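You operate a simulated robot arm through the tools that you are given. There is no shell and no other tool.

Carry out the task below with a simulated robot arm. There is one attempt and no reset: what you move stays moved.

TASK
Warm the oil to at least 40 degrees, then start pump one.
Fine: heater on, and off again once the thermometer shows 40; isolator on, selector to the pump; leave it running.

Only the result counts: the job must be done as asked and must still hold three seconds after the hand-in. Knocking over, shifting, dropping, spilling or breaking anything else fails it.

THE ROBOT
A 7-joint arm with a two-finger parallel gripper, fixed in place. Base frame: the origin is at the foot of the arm, x ahead of it, y to its left, z up. Readings come in m, degrees, newtons and seconds.
With the tool pointing down near the work surface it reaches from about 0.4 to 0.9 m from the base axis. Its first joint turns from -143.0 to 143.0 degrees. Payload 3 kg.
Tool frame: the origin (TCP) lies between the finger pads and is the grasp point; the fingertips stand 0.03 m ahead of it; z points along the fingers, y is the line along which they close. Largest opening 0.094 m; finger width 0.028, thickness 0.01; the body of the gripper, 0.05 by 0.096 m, starts 0.055 m behind the TCP.
Orientation is that of the tool frame in the base frame, as a unit quaternion [w, x, y, z]. With the fingers straight down and closing along the base's y, the tool's x points along the base's -x, its y along +y and its z along -z.

THE INTERFACE
- The arm moves only by the tool send_rows. Its argument "increments" is a list of rows, each a list of 6 numbers: the shift along the tool's x, y, z in units of 20 mm (1.0 is 20 mm), then the turn, a rotation vector about the tool's x, y, z in units of 8 degrees (1.0 is 8 degrees). In form: [[x, y, z, rx, ry, rz], ...]. A call has 1 to 20 rows; each row shifts and turns the commanded pose from where the row before left it, along the tool's axes as they then stand. "claw" is the gripper command, from -1 (fully open) to 1 (shut), values between in proportion, set as the call begins (left out, the last holds). A call with a number of a shift or a turn outside -1 to 1 is refused whole. A row lasts 0.2 s, in which the tool goes at most 0.05 m and 8.6 degrees; a call with a longer step from one row to the next is refused whole, and so is a gripper value outside its range. A pose out of reach is approached as far as the arm can. The call stops where the force on the tool passes 40 N (or 10 N more than at its start, if that is more) or the arm is blocked; 0.2 s more then pass. Each finger travels about 0.072 m/s and halts on what it meets, pressing with about 31 N; the grip force reading is that of the motor and also rises with nothing between the fingers. The clock runs only during rows and for 0.2 s after the last one: add rows that do not move to give the fingers time. The reply holds the time, the measured pose of the TCP, the force on the tool along the base axes, the opening and the grip force, in the units named above and with some noise, with the torque about the TCP (base axes, N m) and any sound that the robot's microphone picked up.
- Cameras (640 x 400 px; columns grow to the right, rows downward): "scene" is fixed at [0.0496, 0.4986, 1.6187]; the picture's right is [-0.78, -0.63, 0.00], its down [-0.30, 0.37, -0.88] and it looks along [0.55, -0.68, -0.48] (base axes); focal length 309 px, centre (320, 200). "wrist" rides on the gripper at [0.076, 0.014, -0.102] in the tool frame; the picture's right is [-0.18, 0.98, 0.00], its down [-0.75, -0.14, -0.64] and it looks along [-0.63, -0.12, 0.77] (tool axes); focal length 243 px, centre (320, 200). There is no depth. A picture from a camera that has moved, and an enlarged one, comes with that camera's place and axes in the base frame and with its lens.
- snapshot(camera): a new picture of that camera. The clock stands still meanwhile.
- inspect(camera, box): a new picture of the part [left, top, right, bottom] of that camera's present view, enlarged. The clock stands still meanwhile.
- hand_in(): hands the job in; it is judged then, once.

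Places have to be worked out from the pictures, the camera data and where the tool is seen. Open the gripper and draw the arm clear of the work before you hand the job in, unless the task says otherwise.

The tools are called after ">>>" as a command line: name --pt "numbers of a row" for each row, then --argument value for the rest, lists and objects as JSON in quotes. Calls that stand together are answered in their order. send_rows: Moves the arm, as the interface text tells. Its arguments: {"type":"object","properties":{"increments":{"type":"array","items":{"type":"array","items":{"type":"number"}}},"claw":{"type":"number"}},"required":["increments"]} The other tools are called the same way: snapshot (camera) takes a picture; inspect (camera, box) takes an enlarged picture of a part of a camera's view; hand_in () hands the job in.

At the start:

```text
time_s: 0.0
tool_pos: [0.3976, -0.2092, 1.339]
tool_rot: [0.0, 0.001, 1.0, 0.0]
force: [0.2, -0.8, -0.7]
ft_torque: [-0.01, -0.01, -0.01]
grip_width: 0.094
grip_force: 0.0
```

scene: 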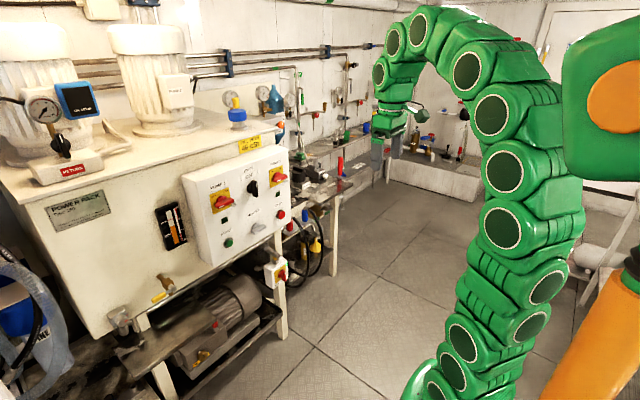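
wrist: 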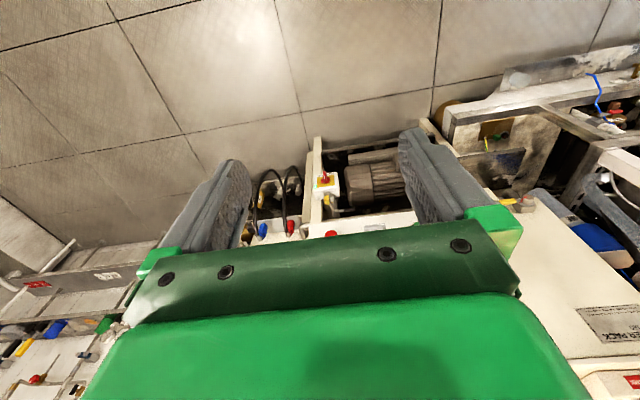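

I start by looking closely at the panel and the thermometer in the scene view.

>>> inspect --camera "scene" --box '[170, 130, 310, 290]'

>>> inspect --camera "scene" --box '[0, 60, 140, 200]'

>>> inspect --camera "scene" --box '[140, 180, 300, 320]'

```text
2.50 times, centred on (240, 210) of scene
camera zoom: at [0.0496, 0.4986, 1.6187], right [-0.78, -0.63, 0.0], down [-0.3, 0.37, -0.88], along [0.55, -0.68, -0.48], focal length 773 px, centre (520, 175)
```

zoom: 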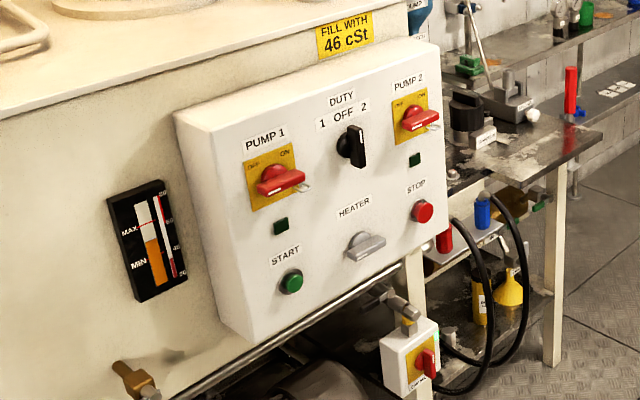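

```text
2.86 times, centred on (70, 130) of scene
camera zoom: at [0.0496, 0.4986, 1.6187], right [-0.78, -0.63, 0.0], down [-0.3, 0.37, -0.88], along [0.55, -0.68, -0.48], focal length 883 px, centre (1034, 400)
```

zoom: 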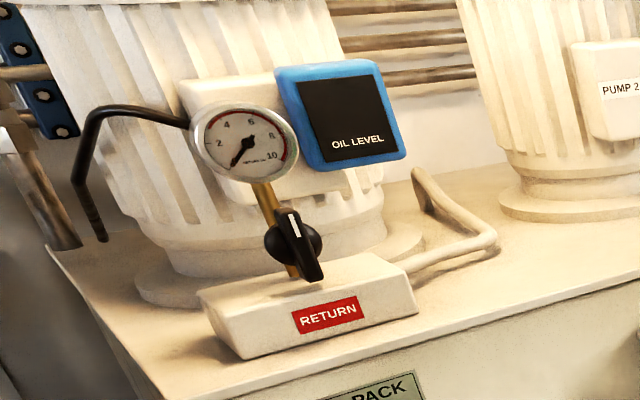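

```text
2.86 times, centred on (220, 250) of scene
camera zoom: at [0.0496, 0.4986, 1.6187], right [-0.78, -0.63, 0.0], down [-0.3, 0.37, -0.88], along [0.55, -0.68, -0.48], focal length 883 px, centre (606, 57)
```

zoom: 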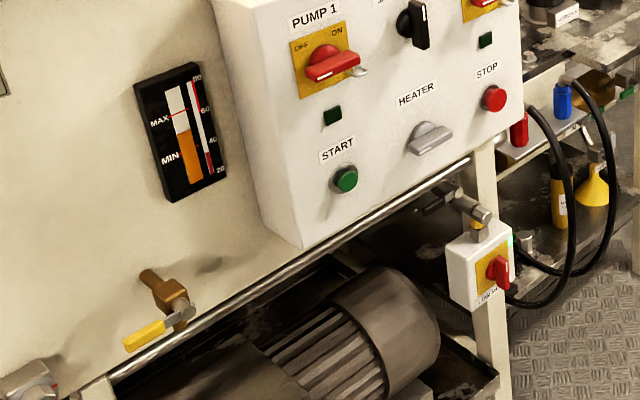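

Zoom further on each control and the sight-glass thermometer.

>>> inspect --camera "scene" --box '[155, 195, 195, 255]'

>>> inspect --camera "scene" --box '[200, 175, 260, 220]'

>>> inspect --camera "scene" --box '[205, 200, 295, 255]'

>>> inspect --camera "scene" --box '[235, 160, 295, 200]'

```text
6.67 times, centred on (175, 225) of scene
camera zoom: at [0.0496, 0.4986, 1.6187], right [-0.78, -0.63, 0.0], down [-0.3, 0.37, -0.88], along [0.55, -0.68, -0.48], focal length 2061 px, centre (1287, 33)
```

zoom: 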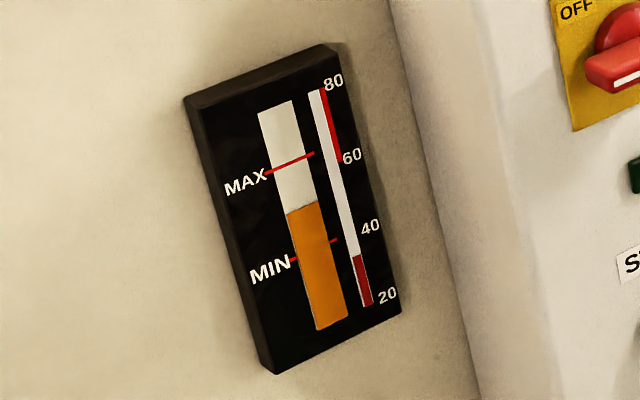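

```text
8.89 times, centred on (230, 198) of scene
camera zoom: at [0.0496, 0.4986, 1.6187], right [-0.78, -0.63, 0.0], down [-0.3, 0.37, -0.88], along [0.55, -0.68, -0.48], focal length 2748 px, centre (1120, 222)
```

zoom: 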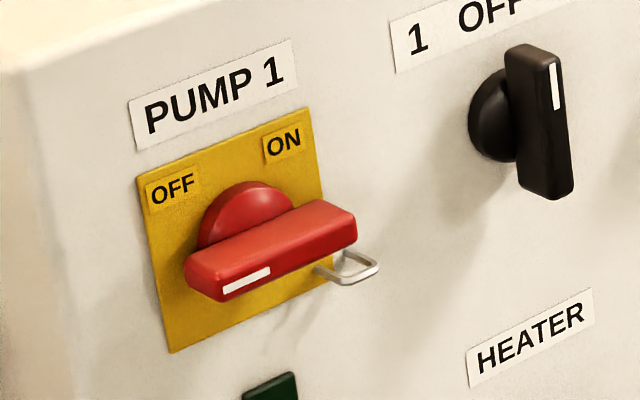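

```text
7.11 times, centred on (250, 228) of scene
camera zoom: at [0.0496, 0.4986, 1.6187], right [-0.78, -0.63, 0.0], down [-0.3, 0.37, -0.88], along [0.55, -0.68, -0.48], focal length 2198 px, centre (818, 4)
```

zoom: 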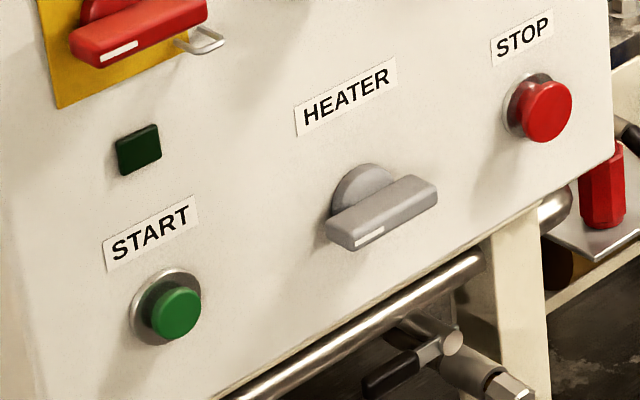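

```text
10.00 times, centred on (265, 180) of scene
camera zoom: at [0.0496, 0.4986, 1.6187], right [-0.78, -0.63, 0.0], down [-0.3, 0.37, -0.88], along [0.55, -0.68, -0.48], focal length 3091 px, centre (870, 400)
```

zoom: 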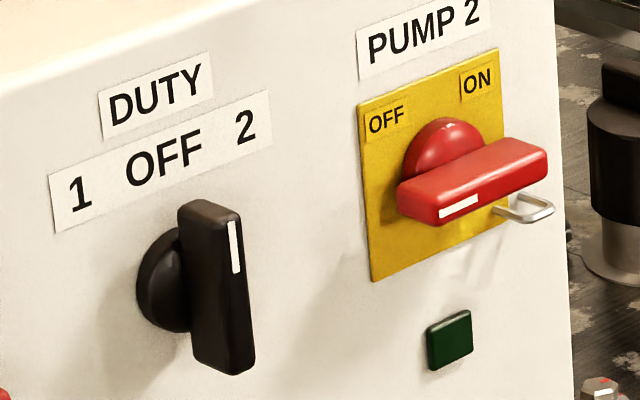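

The thermometer bar stands at roughly 33 degrees; isolators and heater have their marks to the left, selector at OFF. I check the small box on the leg and the panel edges for geometry.

>>> inspect --camera "scene" --box '[255, 245, 305, 295]'

>>> inspect --camera "scene" --box '[175, 160, 225, 200]'

>>> inspect --camera "scene" --box '[190, 235, 240, 275]'

>>> inspect --camera "scene" --box '[260, 140, 310, 230]'

>>> inspect --camera "scene" --box '[80, 270, 220, 390]'

```text
8.00 times, centred on (280, 270) of scene
camera zoom: at [0.0496, 0.4986, 1.6187], right [-0.78, -0.63, 0.0], down [-0.3, 0.37, -0.88], along [0.55, -0.68, -0.48], focal length 2473 px, centre (640, -360)
```

zoom: 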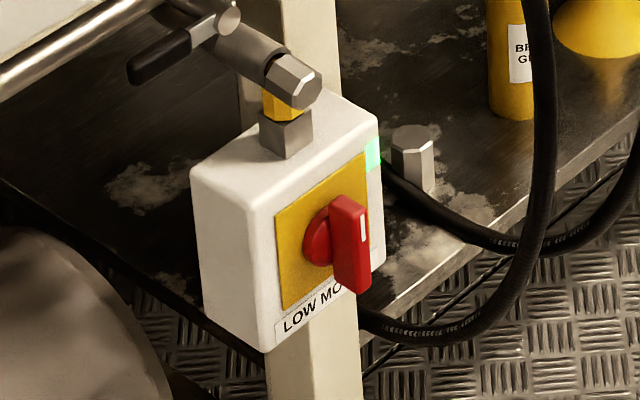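

```text
10.00 times, centred on (200, 180) of scene
camera zoom: at [0.0496, 0.4986, 1.6187], right [-0.78, -0.63, 0.0], down [-0.3, 0.37, -0.88], along [0.55, -0.68, -0.48], focal length 3091 px, centre (1520, 400)
```

zoom: 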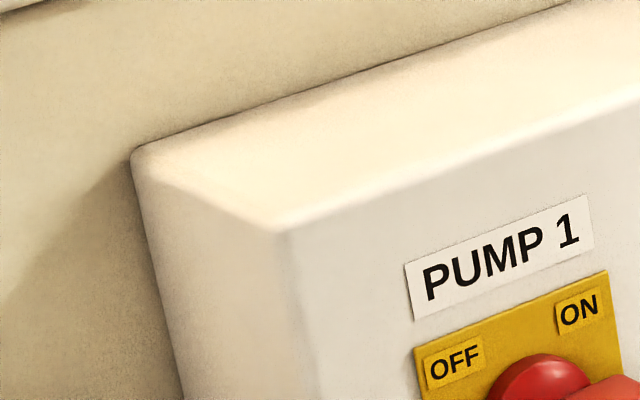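

```text
10.00 times, centred on (215, 255) of scene
camera zoom: at [0.0496, 0.4986, 1.6187], right [-0.78, -0.63, 0.0], down [-0.3, 0.37, -0.88], along [0.55, -0.68, -0.48], focal length 3091 px, centre (1370, -350)
```

zoom: 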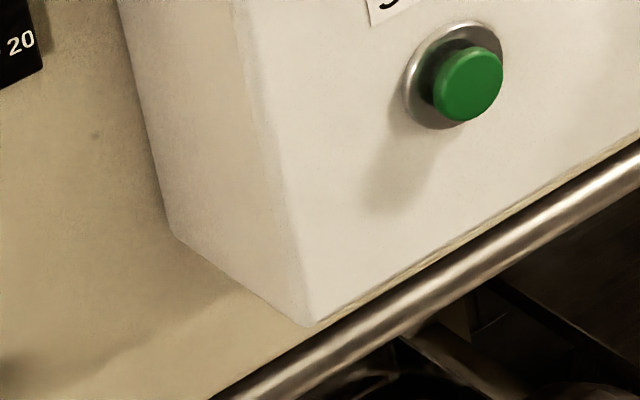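

```text
4.44 times, centred on (285, 185) of scene
camera zoom: at [0.0496, 0.4986, 1.6187], right [-0.78, -0.63, 0.0], down [-0.3, 0.37, -0.88], along [0.55, -0.68, -0.48], focal length 1374 px, centre (476, 267)
```

zoom: 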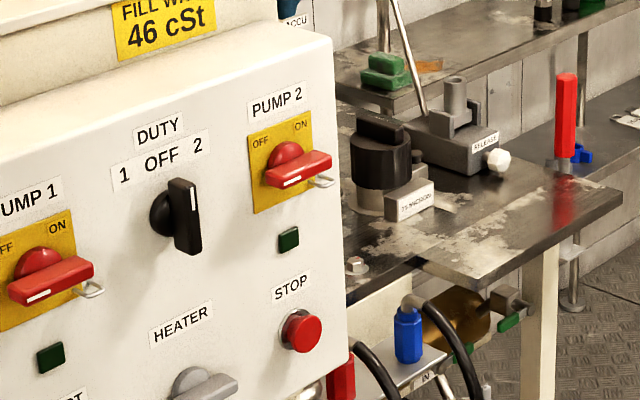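

```text
3.33 times, centred on (150, 330) of scene
camera zoom: at [0.0496, 0.4986, 1.6187], right [-0.78, -0.63, 0.0], down [-0.3, 0.37, -0.88], along [0.55, -0.68, -0.48], focal length 1030 px, centre (887, -233)
```

zoom: 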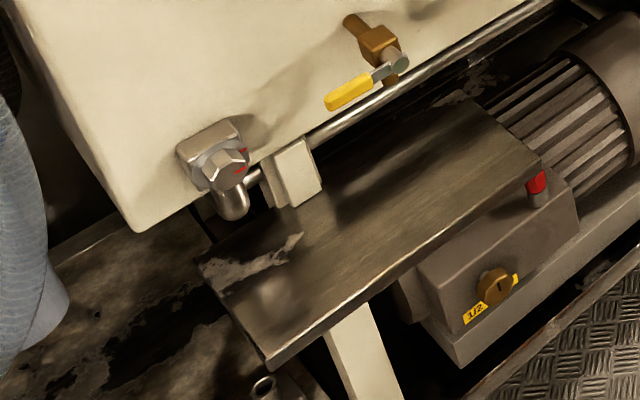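

The panel face computes to the plane x≈0.90 (y from 0.06 to -0.34, z from 0.86 to 1.20): isolator 1 near (y -0.01, z 1.10), selector (y -0.14, z 1.10), heater (y -0.14, z 0.93), start (y -0.01, z 0.93). I first move forward to x≈0.6, still clear of the panel.

>>> send_rows --pt "-1 0.35 0 0 0 0" --pt "-1 0.35 0 0 0 0" --pt "-1 0.35 0 0 0 0" --pt "-1 0.35 0 0 0 0" --pt "-1 0.35 0 0 0 0" --pt "-1 0.35 0 0 0 0" --pt "-1 0.35 0 0 0 0" --pt "-1 0.35 0 0 0 0" --pt "-1 0.35 0 0 0 0" --pt "-1 0.35 0 0 0 0"

```text
time_s: 2.2
tool_pos: [0.5601, -0.1529, 1.3354]
tool_rot: [0.002, 0.0, 1.0, 0.0]
force: [-0.1, 0.0, 0.2]
ft_torque: [-0.01, 0.0, -0.01]
grip_width: 0.0941
grip_force: 0.1
out of reach, approached as far as the arm can: row 8, 9, 10
```

Downward reach is limited at this height, so now I pitch the tool forward.

>>> send_rows --pt "0 0 0 0 -1 0" --pt "0 0 0 0 -1 0" --pt "0 0 0 0 -1 0" --pt "0 0 0 0 -1 0" --pt "0 0 0 0 -1 0" --pt "0 0 0 0 -1 0"

>>> snapshot --camera "wrist"

>>> snapshot --camera "scene"

```text
time_s: 3.6
tool_pos: [0.5588, -0.1542, 1.3339]
tool_rot: [0.409, 0.0, 0.913, 0.0]
force: [0.4, -0.6, 0.5]
ft_torque: [0.03, -0.01, 0.01]
grip_width: 0.0939
grip_force: 0.0
```

```text
taken
camera wrist: at [0.431, -0.141, 1.3445], right [0.12, 0.98, 0.14], down [0.02, -0.14, 0.99], along [0.99, -0.12, -0.04], focal length 243 px, centre (320, 200)
```

wrist: 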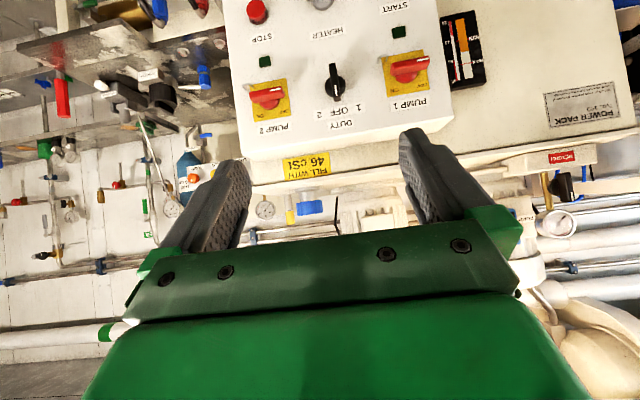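

```text
taken
```

scene: 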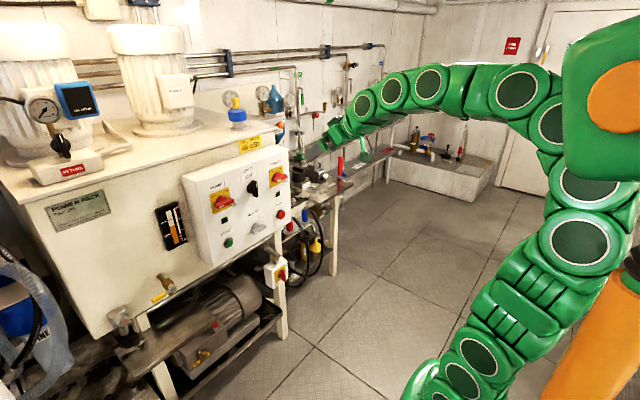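

The wrist camera now sees the panel (upside down). I zoom in on the controls from here.

>>> inspect --camera "wrist" --box '[230, 40, 460, 150]'

>>> inspect --camera "wrist" --box '[370, 40, 450, 100]'

>>> inspect --camera "wrist" --box '[290, 40, 380, 130]'

>>> inspect --camera "wrist" --box '[280, 0, 420, 60]'

```text
2.78 times, centred on (345, 95) of wrist
camera zoom: at [0.431, -0.141, 1.3445], right [0.12, 0.98, 0.14], down [0.02, -0.14, 0.99], along [0.99, -0.12, -0.04], focal length 675 px, centre (250, 492)
```

zoom: 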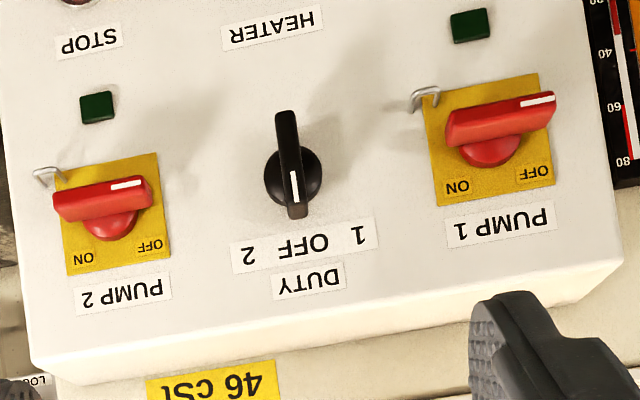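

```text
6.67 times, centred on (410, 70) of wrist
camera zoom: at [0.431, -0.141, 1.3445], right [0.12, 0.98, 0.14], down [0.02, -0.14, 0.99], along [0.99, -0.12, -0.04], focal length 1618 px, centre (-280, 1067)
```

zoom: 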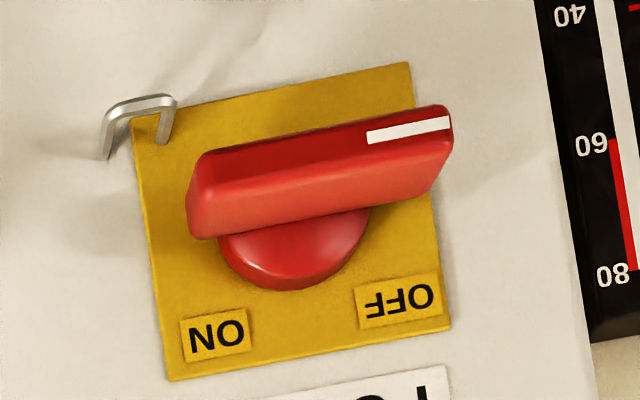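

```text
4.44 times, centred on (335, 85) of wrist
camera zoom: at [0.431, -0.141, 1.3445], right [0.12, 0.98, 0.14], down [0.02, -0.14, 0.99], along [0.99, -0.12, -0.04], focal length 1078 px, centre (253, 711)
```

zoom: 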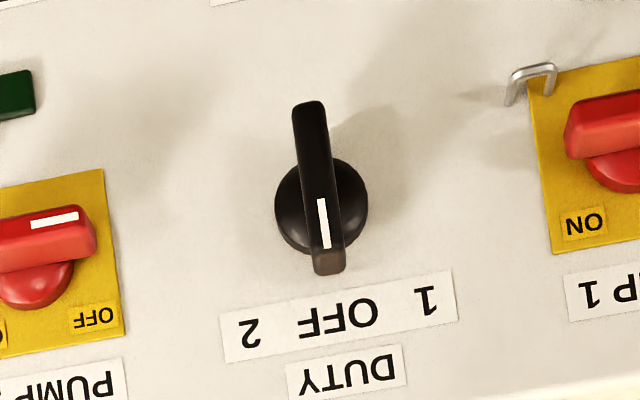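

```text
4.57 times, centred on (350, 30) of wrist
camera zoom: at [0.431, -0.141, 1.3445], right [0.12, 0.98, 0.14], down [0.02, -0.14, 0.99], along [0.99, -0.12, -0.04], focal length 1109 px, centre (183, 977)
```

zoom: 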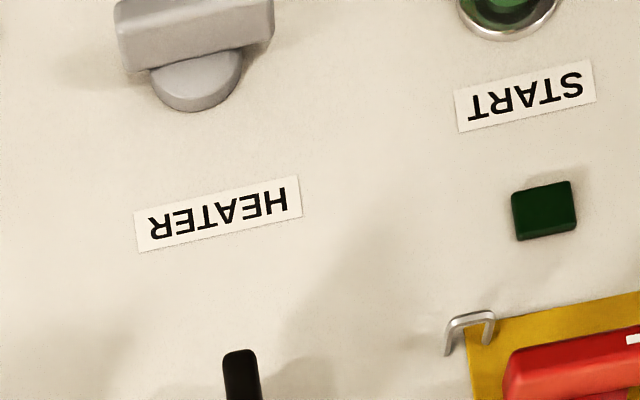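

The bar handles stand at about x 0.86–0.88, axis of iso 1 around (y -0.007, z 1.105). I now level the tool (pointing along +x) and descend in front of the panel, staying at x≈0.66.

>>> send_rows --pt "0 0 0 0 -1 0" --pt "0 0 0 0 -1 0" --pt "0 0 0 0 -1 0" --pt "0 0 0 0 -1 0" --pt "0 0 0 0 -1 0" --pt "0 0 0 0 -0.21 0" --pt "1 0 0.36 0 0 0" --pt "1 0 0.36 0 0 0" --pt "1 0 0.36 0 0 0" --pt "1 0 0.36 0 0 0" --pt "1 0 0.36 0 0 0" --pt "1 0 0.36 0 0 0" --pt "1 0 0.36 0 0 0" --pt "1 0 0.36 0 0 0" --pt "1 0 0.36 0 0 0" --pt "1 0 0.36 0 0 0"

>>> snapshot --camera "wrist"

>>> snapshot --camera "scene"

```text
time_s: 7.0
tool_pos: [0.5666, -0.154, 1.312]
tool_rot: [0.705, 0.0, 0.709, 0.0]
force: [0.1, 0.2, 0.1]
ft_torque: [0.01, -0.01, -0.02]
grip_width: 0.0942
grip_force: 0.0
out of reach, approached as far as the arm can: row 8, 9, 10, 11, 12, 13, 14, 15, 16
```

```text
taken
camera wrist: at [0.4624, -0.1416, 1.2365], right [0.0, 0.98, 0.18], down [-0.64, -0.14, 0.76], along [0.77, -0.12, 0.63], focal length 243 px, centre (320, 200)
```

wrist: 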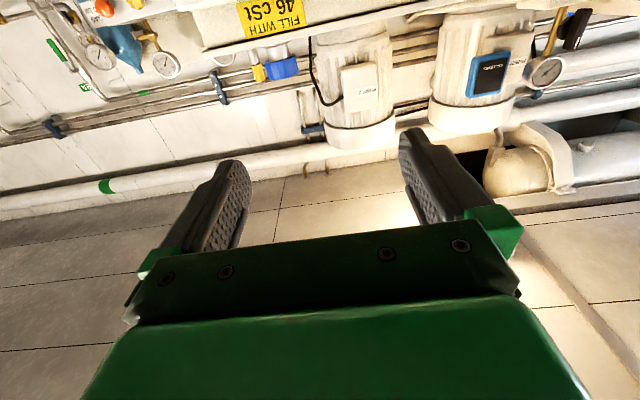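

```text
taken
```

scene: 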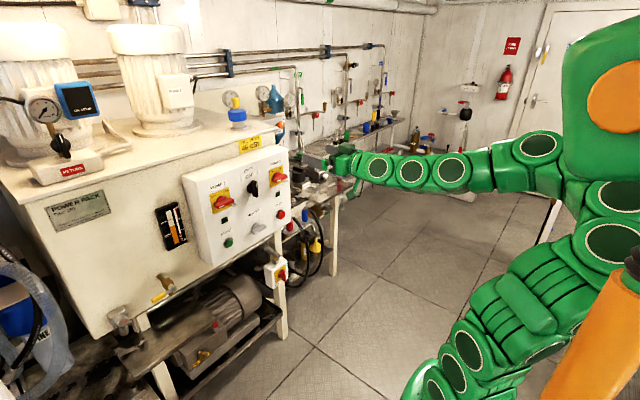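

The level pose is blocked just here (z 1.31), likely a wrist limit, so I tilt back to about 45° down and try to descend in that posture.

>>> send_rows --pt "0 0 0 0 1 0" --pt "0 0 0 0 1 0" --pt "0 0 0 0 1 0" --pt "0 0 0 0 1 0" --pt "0 0 0 0 1 0" --pt "0 0 0 0 0.6 0" --pt "0.7 0 0.7 0 0 0" --pt "0.7 0 0.7 0 0 0" --pt "0.7 0 0.7 0 0 0" --pt "0.7 0 0.7 0 0 0" --pt "0.7 0 0.7 0 0 0"

>>> snapshot --camera "scene"

```text
time_s: 9.4
tool_pos: [0.566, -0.1555, 1.2126]
tool_rot: [0.381, 0.0, 0.924, 0.0]
force: [0.5, 0.2, -0.4]
ft_torque: [0.0, 0.0, 0.03]
grip_width: 0.094
grip_force: 0.1
```

```text
taken
```

scene: 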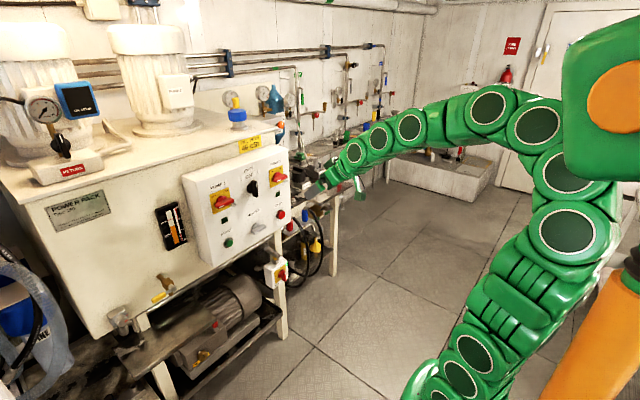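

Descent works at 45°. I continue down to about z 1.0 at this tilt.

>>> send_rows --pt "0.7 0 0.7 0 0 0" --pt "0.7 0 0.7 0 0 0" --pt "0.7 0 0.7 0 0 0" --pt "0.7 0 0.7 0 0 0" --pt "0.7 0 0.7 0 0 0" --pt "0.7 0 0.7 0 0 0" --pt "0.7 0 0.7 0 0 0" --pt "0.7 0 0.7 0 0 0" --pt "0.7 0 0.7 0 0 0" --pt "0.7 0 0.7 0 0 0" --pt "0.7 0 0.7 0 0 0"

```text
time_s: 11.8
tool_pos: [0.5651, -0.1551, 0.9971]
tool_rot: [0.382, 0.0, 0.924, 0.0]
force: [-0.6, 0.0, -0.1]
ft_torque: [0.0, 0.02, -0.02]
grip_width: 0.0939
grip_force: 0.0
```

Now I try to level the tool at this lower height.

>>> send_rows --pt "0 0 0 0 -1 0" --pt "0 0 0 0 -1 0" --pt "0 0 0 0 -1 0" --pt "0 0 0 0 -1 0" --pt "0 0 0 0 -1 0" --pt "0 0 0 0 -0.63 0"

>>> snapshot --camera "scene"

>>> snapshot --camera "wrist"

```text
time_s: 13.2
tool_pos: [0.6063, -0.1737, 1.0389]
tool_rot: [0.489, 0.003, 0.872, -0.012]
force: [-0.1, 0.5, -0.3]
ft_torque: [-0.03, 0.02, 0.01]
grip_width: 0.0942
grip_force: 0.0
out of reach, approached as far as the arm can: row 1, 2, 3, 4, 5, 6
```

```text
taken
```

scene: 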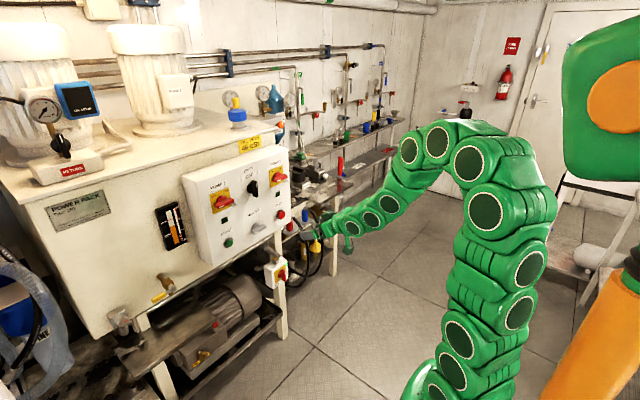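

```text
taken
camera wrist: at [0.479, -0.1586, 1.0257], right [0.11, 0.98, 0.14], down [-0.16, -0.12, 0.98], along [0.98, -0.13, 0.14], focal length 243 px, centre (320, 200)
```

wrist: 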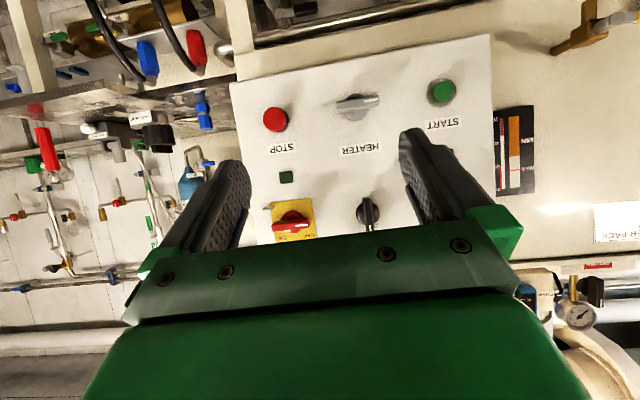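

The wrist cannot bend further up while the forearm is this steep. Reaching further forward should flatten the forearm, so I move forward to x≈0.76 (still ~7 cm short of the handles) and then try to level.

>>> send_rows --pt "-0.52 0 0.85 0 0 0" --pt "-0.52 0 0.85 0 0 0" --pt "-0.52 0 0.85 0 0 0" --pt "-0.52 0 0.85 0 0 0" --pt "-0.52 0 0.85 0 0 0" --pt "-0.52 0 0.85 0 0 0" --pt "-0.52 0 0.85 0 0 0"

>>> snapshot --camera "scene"

```text
time_s: 14.8
tool_pos: [0.7451, -0.1742, 1.0382]
tool_rot: [0.488, 0.003, 0.873, -0.013]
force: [-0.5, 0.6, -0.2]
ft_torque: [0.01, 0.01, -0.02]
grip_width: 0.094
grip_force: 0.1
```

```text
taken
```

scene: 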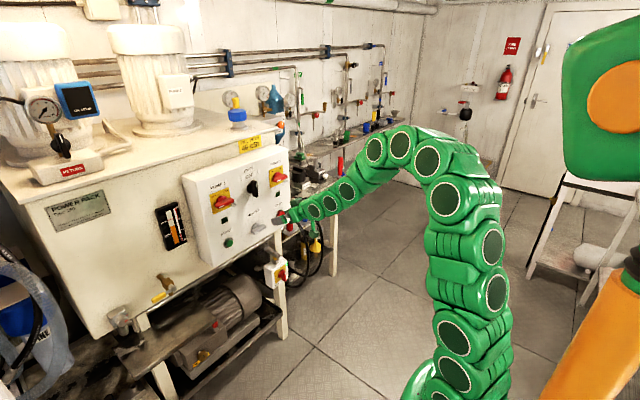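

Forward motion works. Now I try to level the tool here.

>>> send_rows --pt "0 0 0 0 -1 0" --pt "0 0 0 0 -1 0" --pt "0 0 0 0 -1 0" --pt "0 0 0 0 -0.95 0"

>>> snapshot --camera "scene"

>>> snapshot --camera "wrist"

```text
time_s: 15.8
tool_pos: [0.7453, -0.1752, 1.0379]
tool_rot: [0.708, 0.0, 0.706, -0.013]
force: [0.1, 0.6, 0.3]
ft_torque: [0.0, 0.02, 0.01]
grip_width: 0.0942
grip_force: 0.0
```

```text
taken
```

scene: 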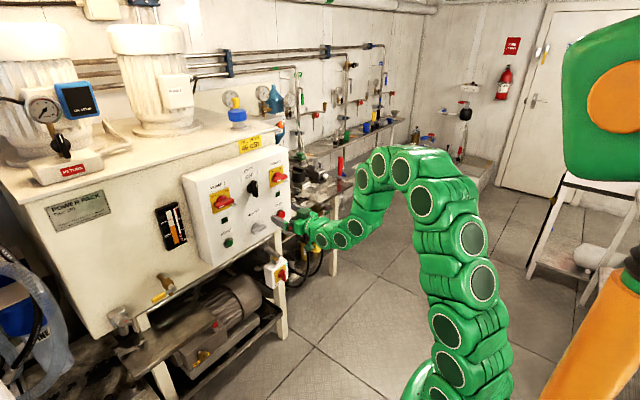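

```text
taken
camera wrist: at [0.6434, -0.1628, 0.9599], right [0.02, 0.99, 0.17], down [-0.65, -0.12, 0.75], along [0.76, -0.12, 0.64], focal length 243 px, centre (320, 200)
```

wrist: 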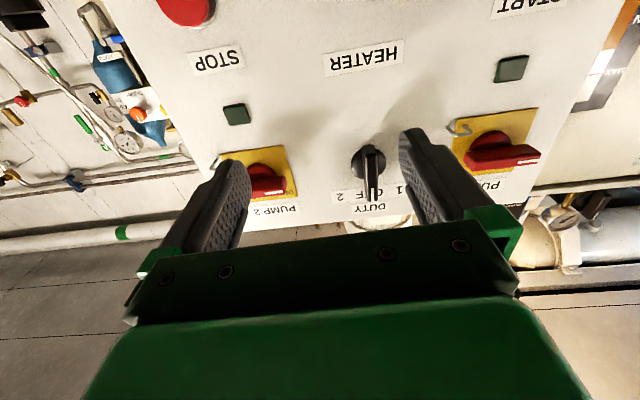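

The tool is level at x 0.745. Next I correct the ~1° skew and roll -90° so the fingers close vertically for the horizontal bars.

>>> send_rows --pt "0 0 0 -0.13 0 0.13" --pt "0 0 0 0 0 -1" --pt "0 0 0 0 0 -1" --pt "0 0 0 0 0 -1" --pt "0 0 0 0 0 -1" --pt "0 0 0 0 0 -1" --pt "0 0 0 0 0 -1" --pt "0 0 0 0 0 -1" --pt "0 0 0 0 0 -1" --pt "0 0 0 0 0 -1" --pt "0 0 0 0 0 -1" --pt "0 0 0 0 0 -1" --pt "0 0 0 0 0 -0.25"

>>> snapshot --camera "wrist"

```text
time_s: 18.6
tool_pos: [0.7458, -0.176, 1.038]
tool_rot: [-0.5, 0.5, -0.498, 0.502]
force: [-0.9, -0.2, 0.4]
ft_torque: [0.01, 0.0, 0.0]
grip_width: 0.094
grip_force: 0.1
```

```text
taken
camera wrist: at [0.6427, -0.2539, 1.0231], right [0.0, 0.18, -0.98], down [-0.64, 0.75, 0.14], along [0.77, 0.63, 0.12], focal length 243 px, centre (320, 200)
```

wrist: 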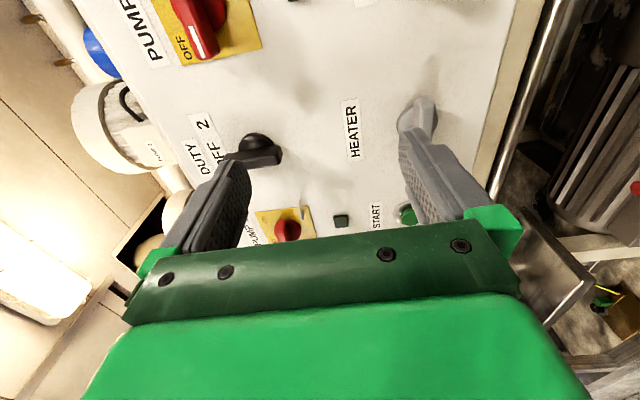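

Roll is achieved; tool x is now base -y and tool y is base -z. I shift to stand in front of the heater knob (y -0.14, z 0.93) at the same standoff to look at it.

>>> send_rows --pt "-0.3 0.9 0 0 0 0" --pt "-0.3 0.9 0 0 0 0" --pt "-0.3 0.9 0 0 0 0" --pt "-0.3 0.9 0 0 0 0" --pt "-0.3 0.9 0 0 0 0" --pt "-0.3 0.9 0 0 0 0"

>>> snapshot --camera "wrist"

>>> snapshot --camera "scene"

```text
time_s: 20.0
tool_pos: [0.7461, -0.1387, 0.9313]
tool_rot: [-0.5, 0.499, -0.499, 0.502]
force: [-0.7, 0.4, -0.1]
ft_torque: [0.0, 0.03, 0.0]
grip_width: 0.0941
grip_force: 0.0
```

```text
taken
camera wrist: at [0.6429, -0.2172, 0.9159], right [0.0, 0.18, -0.98], down [-0.64, 0.75, 0.14], along [0.77, 0.63, 0.12], focal length 243 px, centre (320, 200)
```

wrist: 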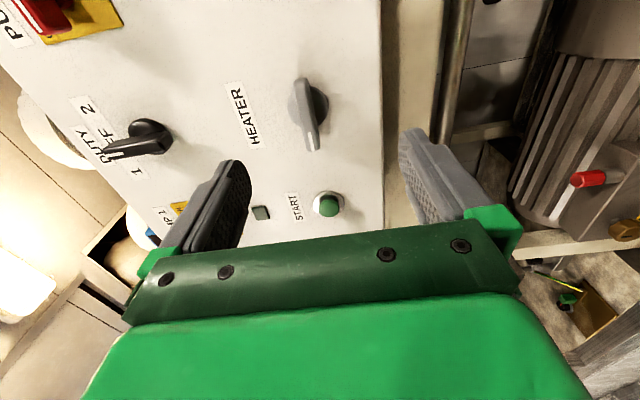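

```text
taken
```

scene: 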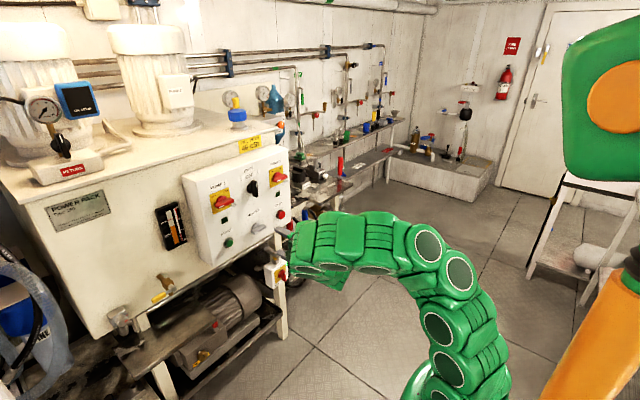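

The heater knob is nicely visible between the fingers. I zoom in for a precise location.

>>> inspect --camera "wrist" --box '[270, 60, 350, 170]'

>>> inspect --camera "scene" --box '[235, 205, 295, 250]'

>>> inspect --camera "wrist" --box '[80, 90, 200, 180]'

```text
3.64 times, centred on (310, 115) of wrist
camera zoom: at [0.6429, -0.2172, 0.9159], right [0.0, 0.18, -0.98], down [-0.64, 0.75, 0.14], along [0.77, 0.63, 0.12], focal length 882 px, centre (356, 509)
```

zoom: 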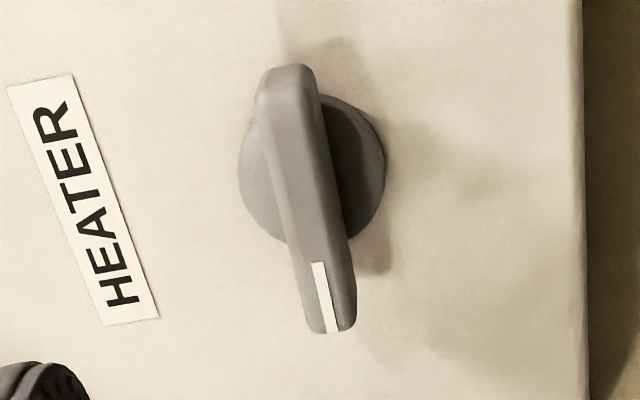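

```text
8.89 times, centred on (265, 228) of scene
camera zoom: at [0.0496, 0.4986, 1.6187], right [-0.78, -0.63, 0.0], down [-0.3, 0.37, -0.88], along [0.55, -0.68, -0.48], focal length 2748 px, centre (809, -44)
```

zoom: 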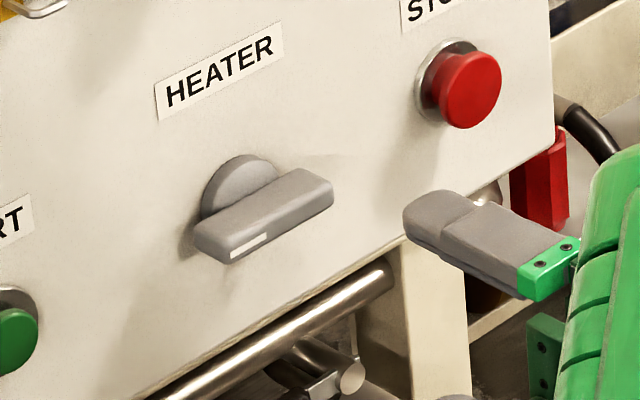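

```text
4.44 times, centred on (140, 135) of wrist
camera zoom: at [0.6429, -0.2172, 0.9159], right [0.0, 0.18, -0.98], down [-0.64, 0.75, 0.14], along [0.77, 0.63, 0.12], focal length 1078 px, centre (1120, 489)
```

zoom: 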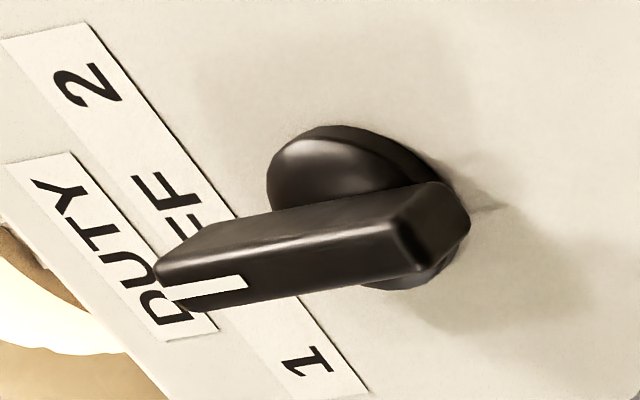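

From the wrist views the heater axis is at about y -0.134, z 0.944, the bar's front face at x≈0.862, bar ~66 mm long and ~12 mm thick. I align to it, narrow the opening to ~5 cm and approach to x 0.80 for a check.

>>> send_rows --pt "-0.08 -0.21 0.9 0 0 0" --pt "-0.08 -0.21 0.9 0 0 0" --pt "-0.08 -0.21 0.9 0 0 0" --pt "0 0 0 0 0 0" --claw -0.06

>>> snapshot --camera "wrist"

>>> inspect --camera "scene" --box '[235, 205, 295, 250]'

```text
time_s: 21.0
tool_pos: [0.8001, -0.1359, 0.9435]
tool_rot: [-0.5, 0.5, -0.5, 0.501]
force: [-0.1, 0.4, 0.9]
ft_torque: [0.02, 0.0, 0.0]
grip_width: 0.0498
grip_force: 0.1
```

```text
taken
camera wrist: at [0.6969, -0.2144, 0.9279], right [0.0, 0.18, -0.98], down [-0.64, 0.75, 0.14], along [0.77, 0.63, 0.12], focal length 243 px, centre (320, 200)
```

wrist: 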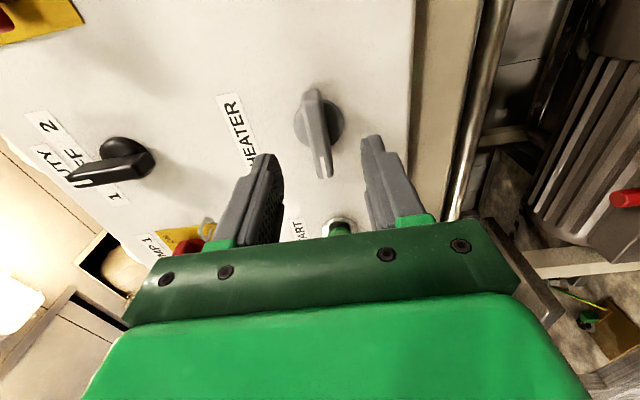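

```text
8.89 times, centred on (265, 228) of scene
camera zoom: at [0.0496, 0.4986, 1.6187], right [-0.78, -0.63, 0.0], down [-0.3, 0.37, -0.88], along [0.55, -0.68, -0.48], focal length 2748 px, centre (809, -44)
```

zoom: 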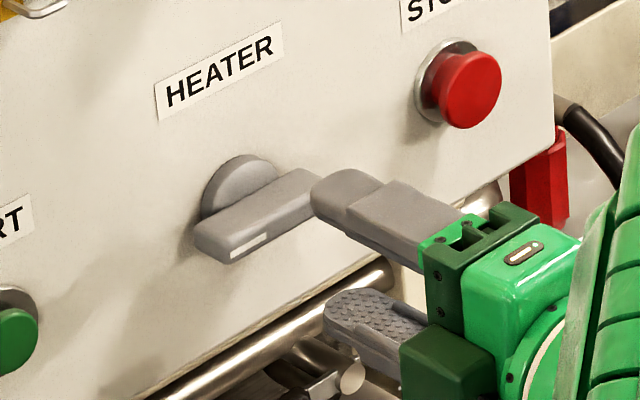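

The bar sits centred between the fingers (within ~1–2 mm). I advance to x≈0.852 so the pads straddle the bar.

>>> send_rows --pt "-0.03 -0.02 0.65 0 0 0" --pt "-0.03 -0.02 0.65 0 0 0" --pt "-0.03 -0.02 0.65 0 0 0" --pt "0 0 0.65 0 0 0"

>>> snapshot --camera "wrist"

>>> inspect --camera "scene" --box '[235, 205, 295, 250]'

```text
time_s: 22.0
tool_pos: [0.8521, -0.134, 0.9432]
tool_rot: [-0.5, 0.5, -0.499, 0.501]
force: [1.1, 0.9, -0.7]
ft_torque: [0.02, 0.05, 0.02]
grip_width: 0.0499
grip_force: 0.1
```

```text
taken
camera wrist: at [0.7489, -0.2115, 0.9276], right [0.0, 0.18, -0.98], down [-0.64, 0.75, 0.14], along [0.77, 0.63, 0.12], focal length 243 px, centre (320, 200)
```

wrist: 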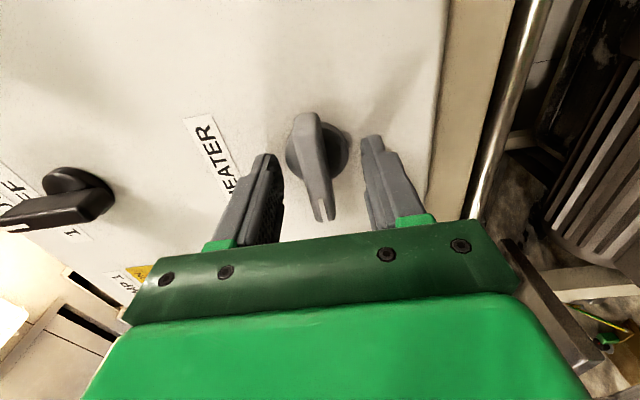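

```text
8.89 times, centred on (265, 228) of scene
camera zoom: at [0.0496, 0.4986, 1.6187], right [-0.78, -0.63, 0.0], down [-0.3, 0.37, -0.88], along [0.55, -0.68, -0.48], focal length 2748 px, centre (809, -44)
```

zoom: 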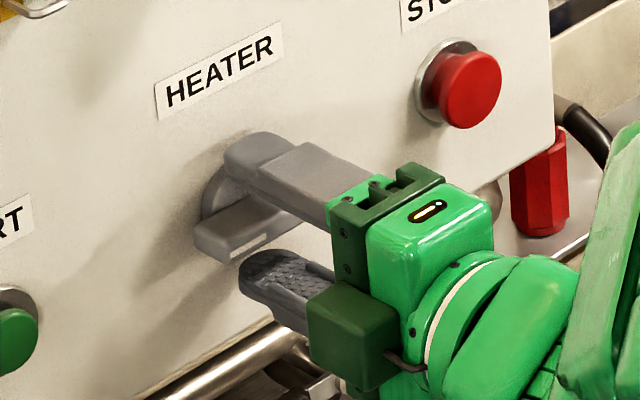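

The fingers straddle the bar without contact. I zoom in to check the depth of overlap before closing.

>>> inspect --camera "wrist" --box '[240, 90, 400, 240]'

```text
2.67 times, centred on (320, 165) of wrist
camera zoom: at [0.7489, -0.2115, 0.9276], right [0.0, 0.18, -0.98], down [-0.64, 0.75, 0.14], along [0.77, 0.63, 0.12], focal length 647 px, centre (320, 293)
```

zoom: 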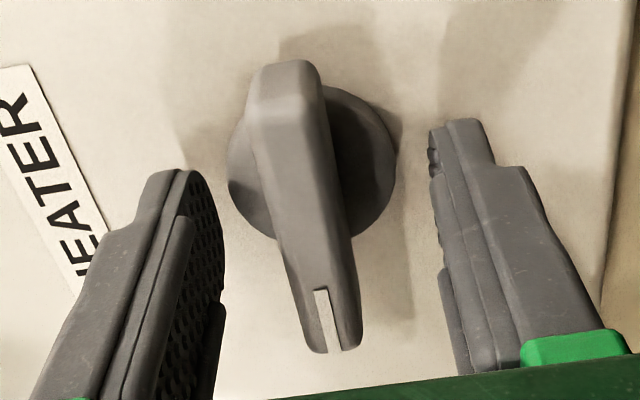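

The bar's front face triangulates to x≈0.860, so the tips overlap it by ~22 mm. I close the gripper on it.

>>> send_rows --pt "0 0 0 0 0 0" --pt "0 0 0 0 0 0" --pt "0 0 0 0 0 0" --pt "0 0 0 0 0 0" --claw 1

>>> snapshot --camera "wrist"

```text
time_s: 22.6
tool_pos: [0.8504, -0.1338, 0.9447]
tool_rot: [-0.5, 0.499, -0.499, 0.501]
force: [-30.2, 4.0, 10.9]
ft_torque: [0.3, -0.11, 0.25]
grip_width: 0.0138
grip_force: 44.6
stopped in row 3: the force on the tool passed its limit at 42 N (the readings are from after the stop); the commanded pose is now the measured one
```

```text
taken
camera wrist: at [0.7482, -0.2119, 0.9292], right [0.0, 0.18, -0.98], down [-0.64, 0.75, 0.14], along [0.77, 0.63, 0.12], focal length 243 px, centre (320, 200)
```

wrist: 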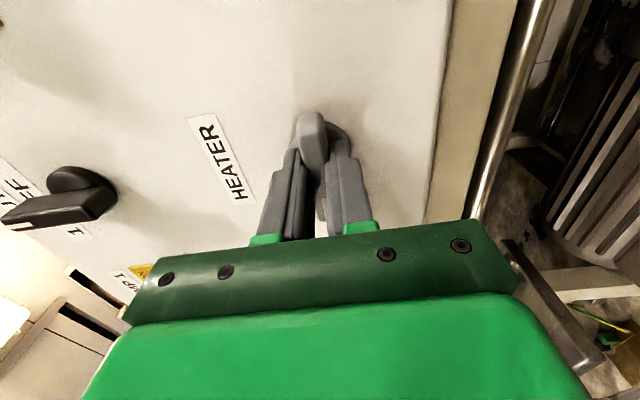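

The tips press against the domed boss (-30 N along x). I reopen slightly, back off 6 mm, and re-close.

>>> send_rows --pt "0 0 0 0 0 0" --pt "0 0 0 0 0 0" --pt "0 0 -0.3 0 0 0" --claw 0.3

>>> send_rows --pt "0 0 0 0 0 0" --pt "0 0 0 0 0 0" --pt "0 0 0 0 0 0" --pt "0 0 0 0 0 0" --claw 1

```text
time_s: 23.4
tool_pos: [0.8458, -0.1337, 0.9451]
tool_rot: [-0.501, 0.499, -0.498, 0.502]
force: [-0.9, -0.2, 0.5]
ft_torque: [-0.03, 0.02, -0.01]
grip_width: 0.033
grip_force: 0.0
```

```text
time_s: 24.4
tool_pos: [0.846, -0.1346, 0.9447]
tool_rot: [-0.5, 0.499, -0.499, 0.502]
force: [-2.5, 0.7, 4.8]
ft_torque: [0.26, 0.33, -0.06]
grip_width: 0.0138
grip_force: 45.3
```

A clean grip now (13.8 mm, low side force). I turn the knob clockwise (positive about the tool axis) in stages, watching the forces.

>>> send_rows --pt "0 0 0 0 0 1" --pt "0 0 0 0 0 1" --pt "0 0 0 0 0 1" --pt "0 0 0 0 0 1" --pt "0 0 0 0 0 1"

>>> snapshot --camera "wrist"

```text
time_s: 25.6
tool_pos: [0.8452, -0.1356, 0.945]
tool_rot: [0.643, -0.297, 0.638, -0.3]
force: [-16.4, -3.3, 32.0]
ft_torque: [-0.04, -0.23, 0.36]
grip_width: 0.0138
grip_force: 44.7
```

```text
taken
camera wrist: at [0.7433, -0.185, 0.8836], right [0.01, 0.77, -0.63], down [-0.65, 0.49, 0.59], along [0.76, 0.41, 0.5], focal length 243 px, centre (320, 200)
```

wrist: 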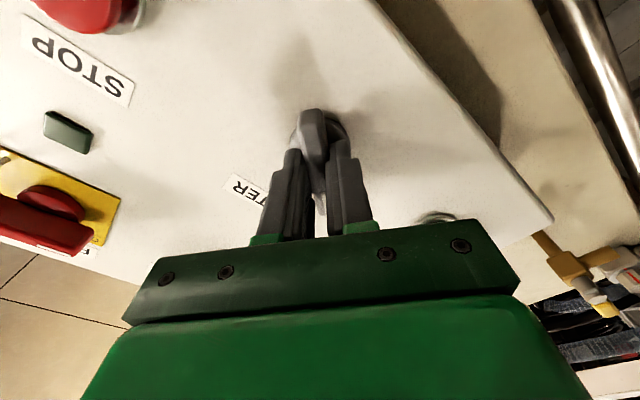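

It turned 40° with some side load (+32 N in z, -16 N in x). I relieve by ~1.5 mm up and ~1 mm back and continue turning.

>>> send_rows --pt "-0.05 -0.06 -0.05 0 0 0" --pt "0 0 0 0 0 0"

>>> send_rows --pt "0 0 0 0 0 1" --pt "0 0 0 0 0 1" --pt "0 0 0 0 0 1"

>>> inspect --camera "scene" --box '[155, 195, 195, 255]'

```text
time_s: 26.2
tool_pos: [0.8444, -0.1341, 0.9449]
tool_rot: [0.642, -0.299, 0.639, -0.301]
force: [32.5, -17.0, 16.8]
ft_torque: [0.0, 0.05, -0.17]
grip_width: 0.014
grip_force: 44.9
```

```text
time_s: 27.0
tool_pos: [0.8437, -0.135, 0.9454]
tool_rot: [0.69, -0.159, 0.688, -0.16]
force: [20.0, -20.0, 17.1]
ft_torque: [-0.04, -0.7, 0.21]
grip_width: 0.0137
grip_force: 45.2
```

```text
6.67 times, centred on (175, 225) of scene
camera zoom: at [0.0496, 0.4986, 1.6187], right [-0.78, -0.63, 0.0], down [-0.3, 0.37, -0.88], along [0.55, -0.68, -0.48], focal length 2061 px, centre (1287, 33)
```

zoom: 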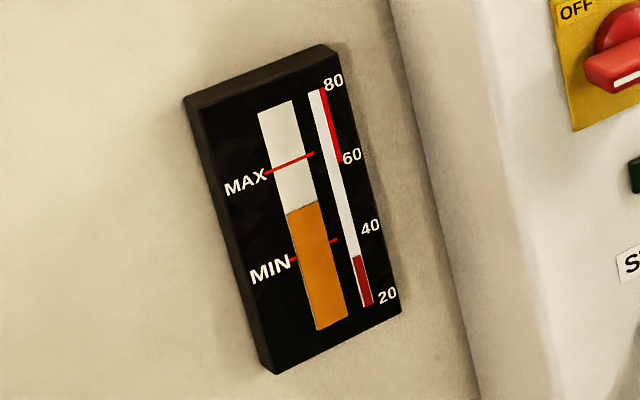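

The knob is following (roll -26°). I ease the side load by about 1 mm and finish the quarter turn.

>>> send_rows --pt "-0.01 -0.06 0.05 0 0 0" --pt "0 0 0 0 0 1" --pt "0 0 0 0 0 1"

>>> send_rows --pt "0 0 0 0 0 1" --pt "0 0 0 0 0 0.25" --pt "0 0 0 0 0 0"

>>> snapshot --camera "wrist"

>>> inspect --camera "scene" --box '[155, 195, 195, 255]'

```text
time_s: 27.8
tool_pos: [0.8452, -0.1343, 0.9462]
tool_rot: [0.705, -0.062, 0.704, -0.062]
force: [-30.4, -6.6, 12.5]
ft_torque: [-0.05, -0.24, -0.16]
grip_width: 0.0137
grip_force: 44.9
```

```text
time_s: 28.6
tool_pos: [0.8449, -0.1349, 0.9469]
tool_rot: [0.708, -0.001, 0.706, 0.0]
force: [-9.5, -1.2, 0.1]
ft_torque: [-0.01, 1.38, -0.15]
grip_width: 0.0137
grip_force: 44.7
```

```text
taken
camera wrist: at [0.7427, -0.1227, 0.8678], right [0.0, 0.98, 0.18], down [-0.64, -0.14, 0.75], along [0.77, -0.12, 0.63], focal length 243 px, centre (320, 200)
```

wrist: 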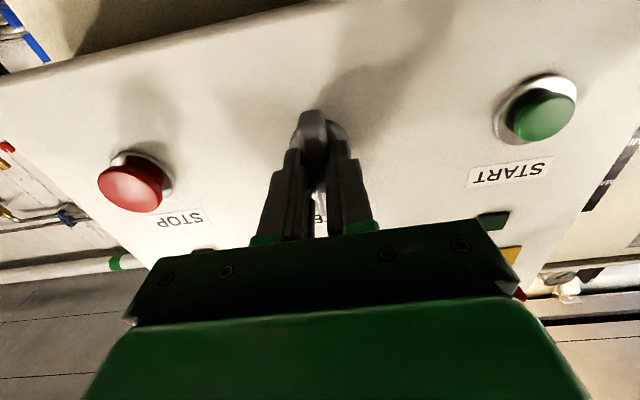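

```text
6.67 times, centred on (175, 225) of scene
camera zoom: at [0.0496, 0.4986, 1.6187], right [-0.78, -0.63, 0.0], down [-0.3, 0.37, -0.88], along [0.55, -0.68, -0.48], focal length 2061 px, centre (1287, 33)
```

zoom: 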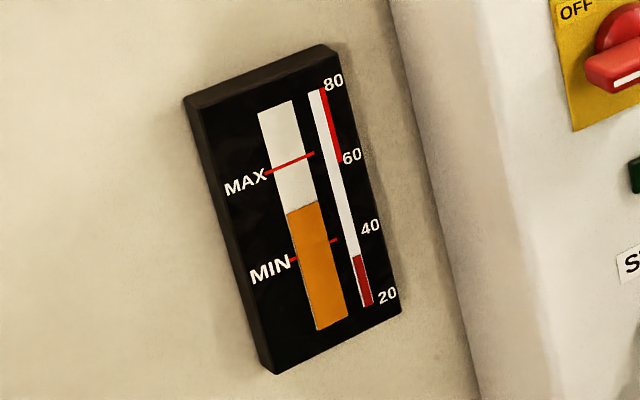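

The quarter turn is done. I wait a couple of seconds while holding to see whether the thermometer rises.

>>> send_rows --pt "0 0 0 0 0 0" --pt "0 0 0 0 0 0" --pt "0 0 0 0 0 0" --pt "0 0 0 0 0 0" --pt "0 0 0 0 0 0" --pt "0 0 0 0 0 0" --pt "0 0 0 0 0 0" --pt "0 0 0 0 0 0" --pt "0 0 0 0 0 0" --pt "0 0 0 0 0 0"

>>> inspect --camera "scene" --box '[165, 220, 190, 245]'

>>> inspect --camera "scene" --box '[205, 200, 295, 255]'

```text
time_s: 30.8
tool_pos: [0.8446, -0.1356, 0.9465]
tool_rot: [0.708, -0.002, 0.706, -0.001]
force: [-14.7, 11.9, -20.1]
ft_torque: [0.0, 0.32, 0.18]
grip_width: 0.0138
grip_force: 45.1
```

```text
16.00 times, centred on (178, 232) of scene
camera zoom: at [0.0496, 0.4986, 1.6187], right [-0.78, -0.63, 0.0], down [-0.3, 0.37, -0.88], along [0.55, -0.68, -0.48], focal length 4946 px, centre (2600, -320)
```

zoom: 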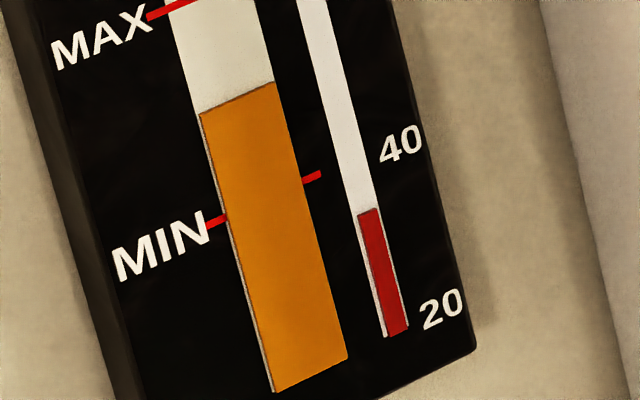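

```text
7.11 times, centred on (250, 228) of scene
camera zoom: at [0.0496, 0.4986, 1.6187], right [-0.78, -0.63, 0.0], down [-0.3, 0.37, -0.88], along [0.55, -0.68, -0.48], focal length 2198 px, centre (818, 4)
```

zoom: 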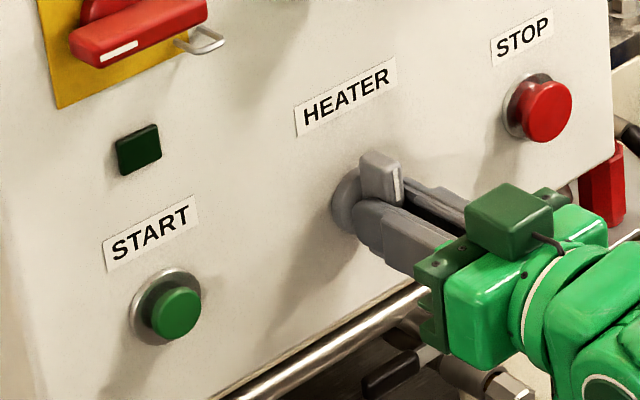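

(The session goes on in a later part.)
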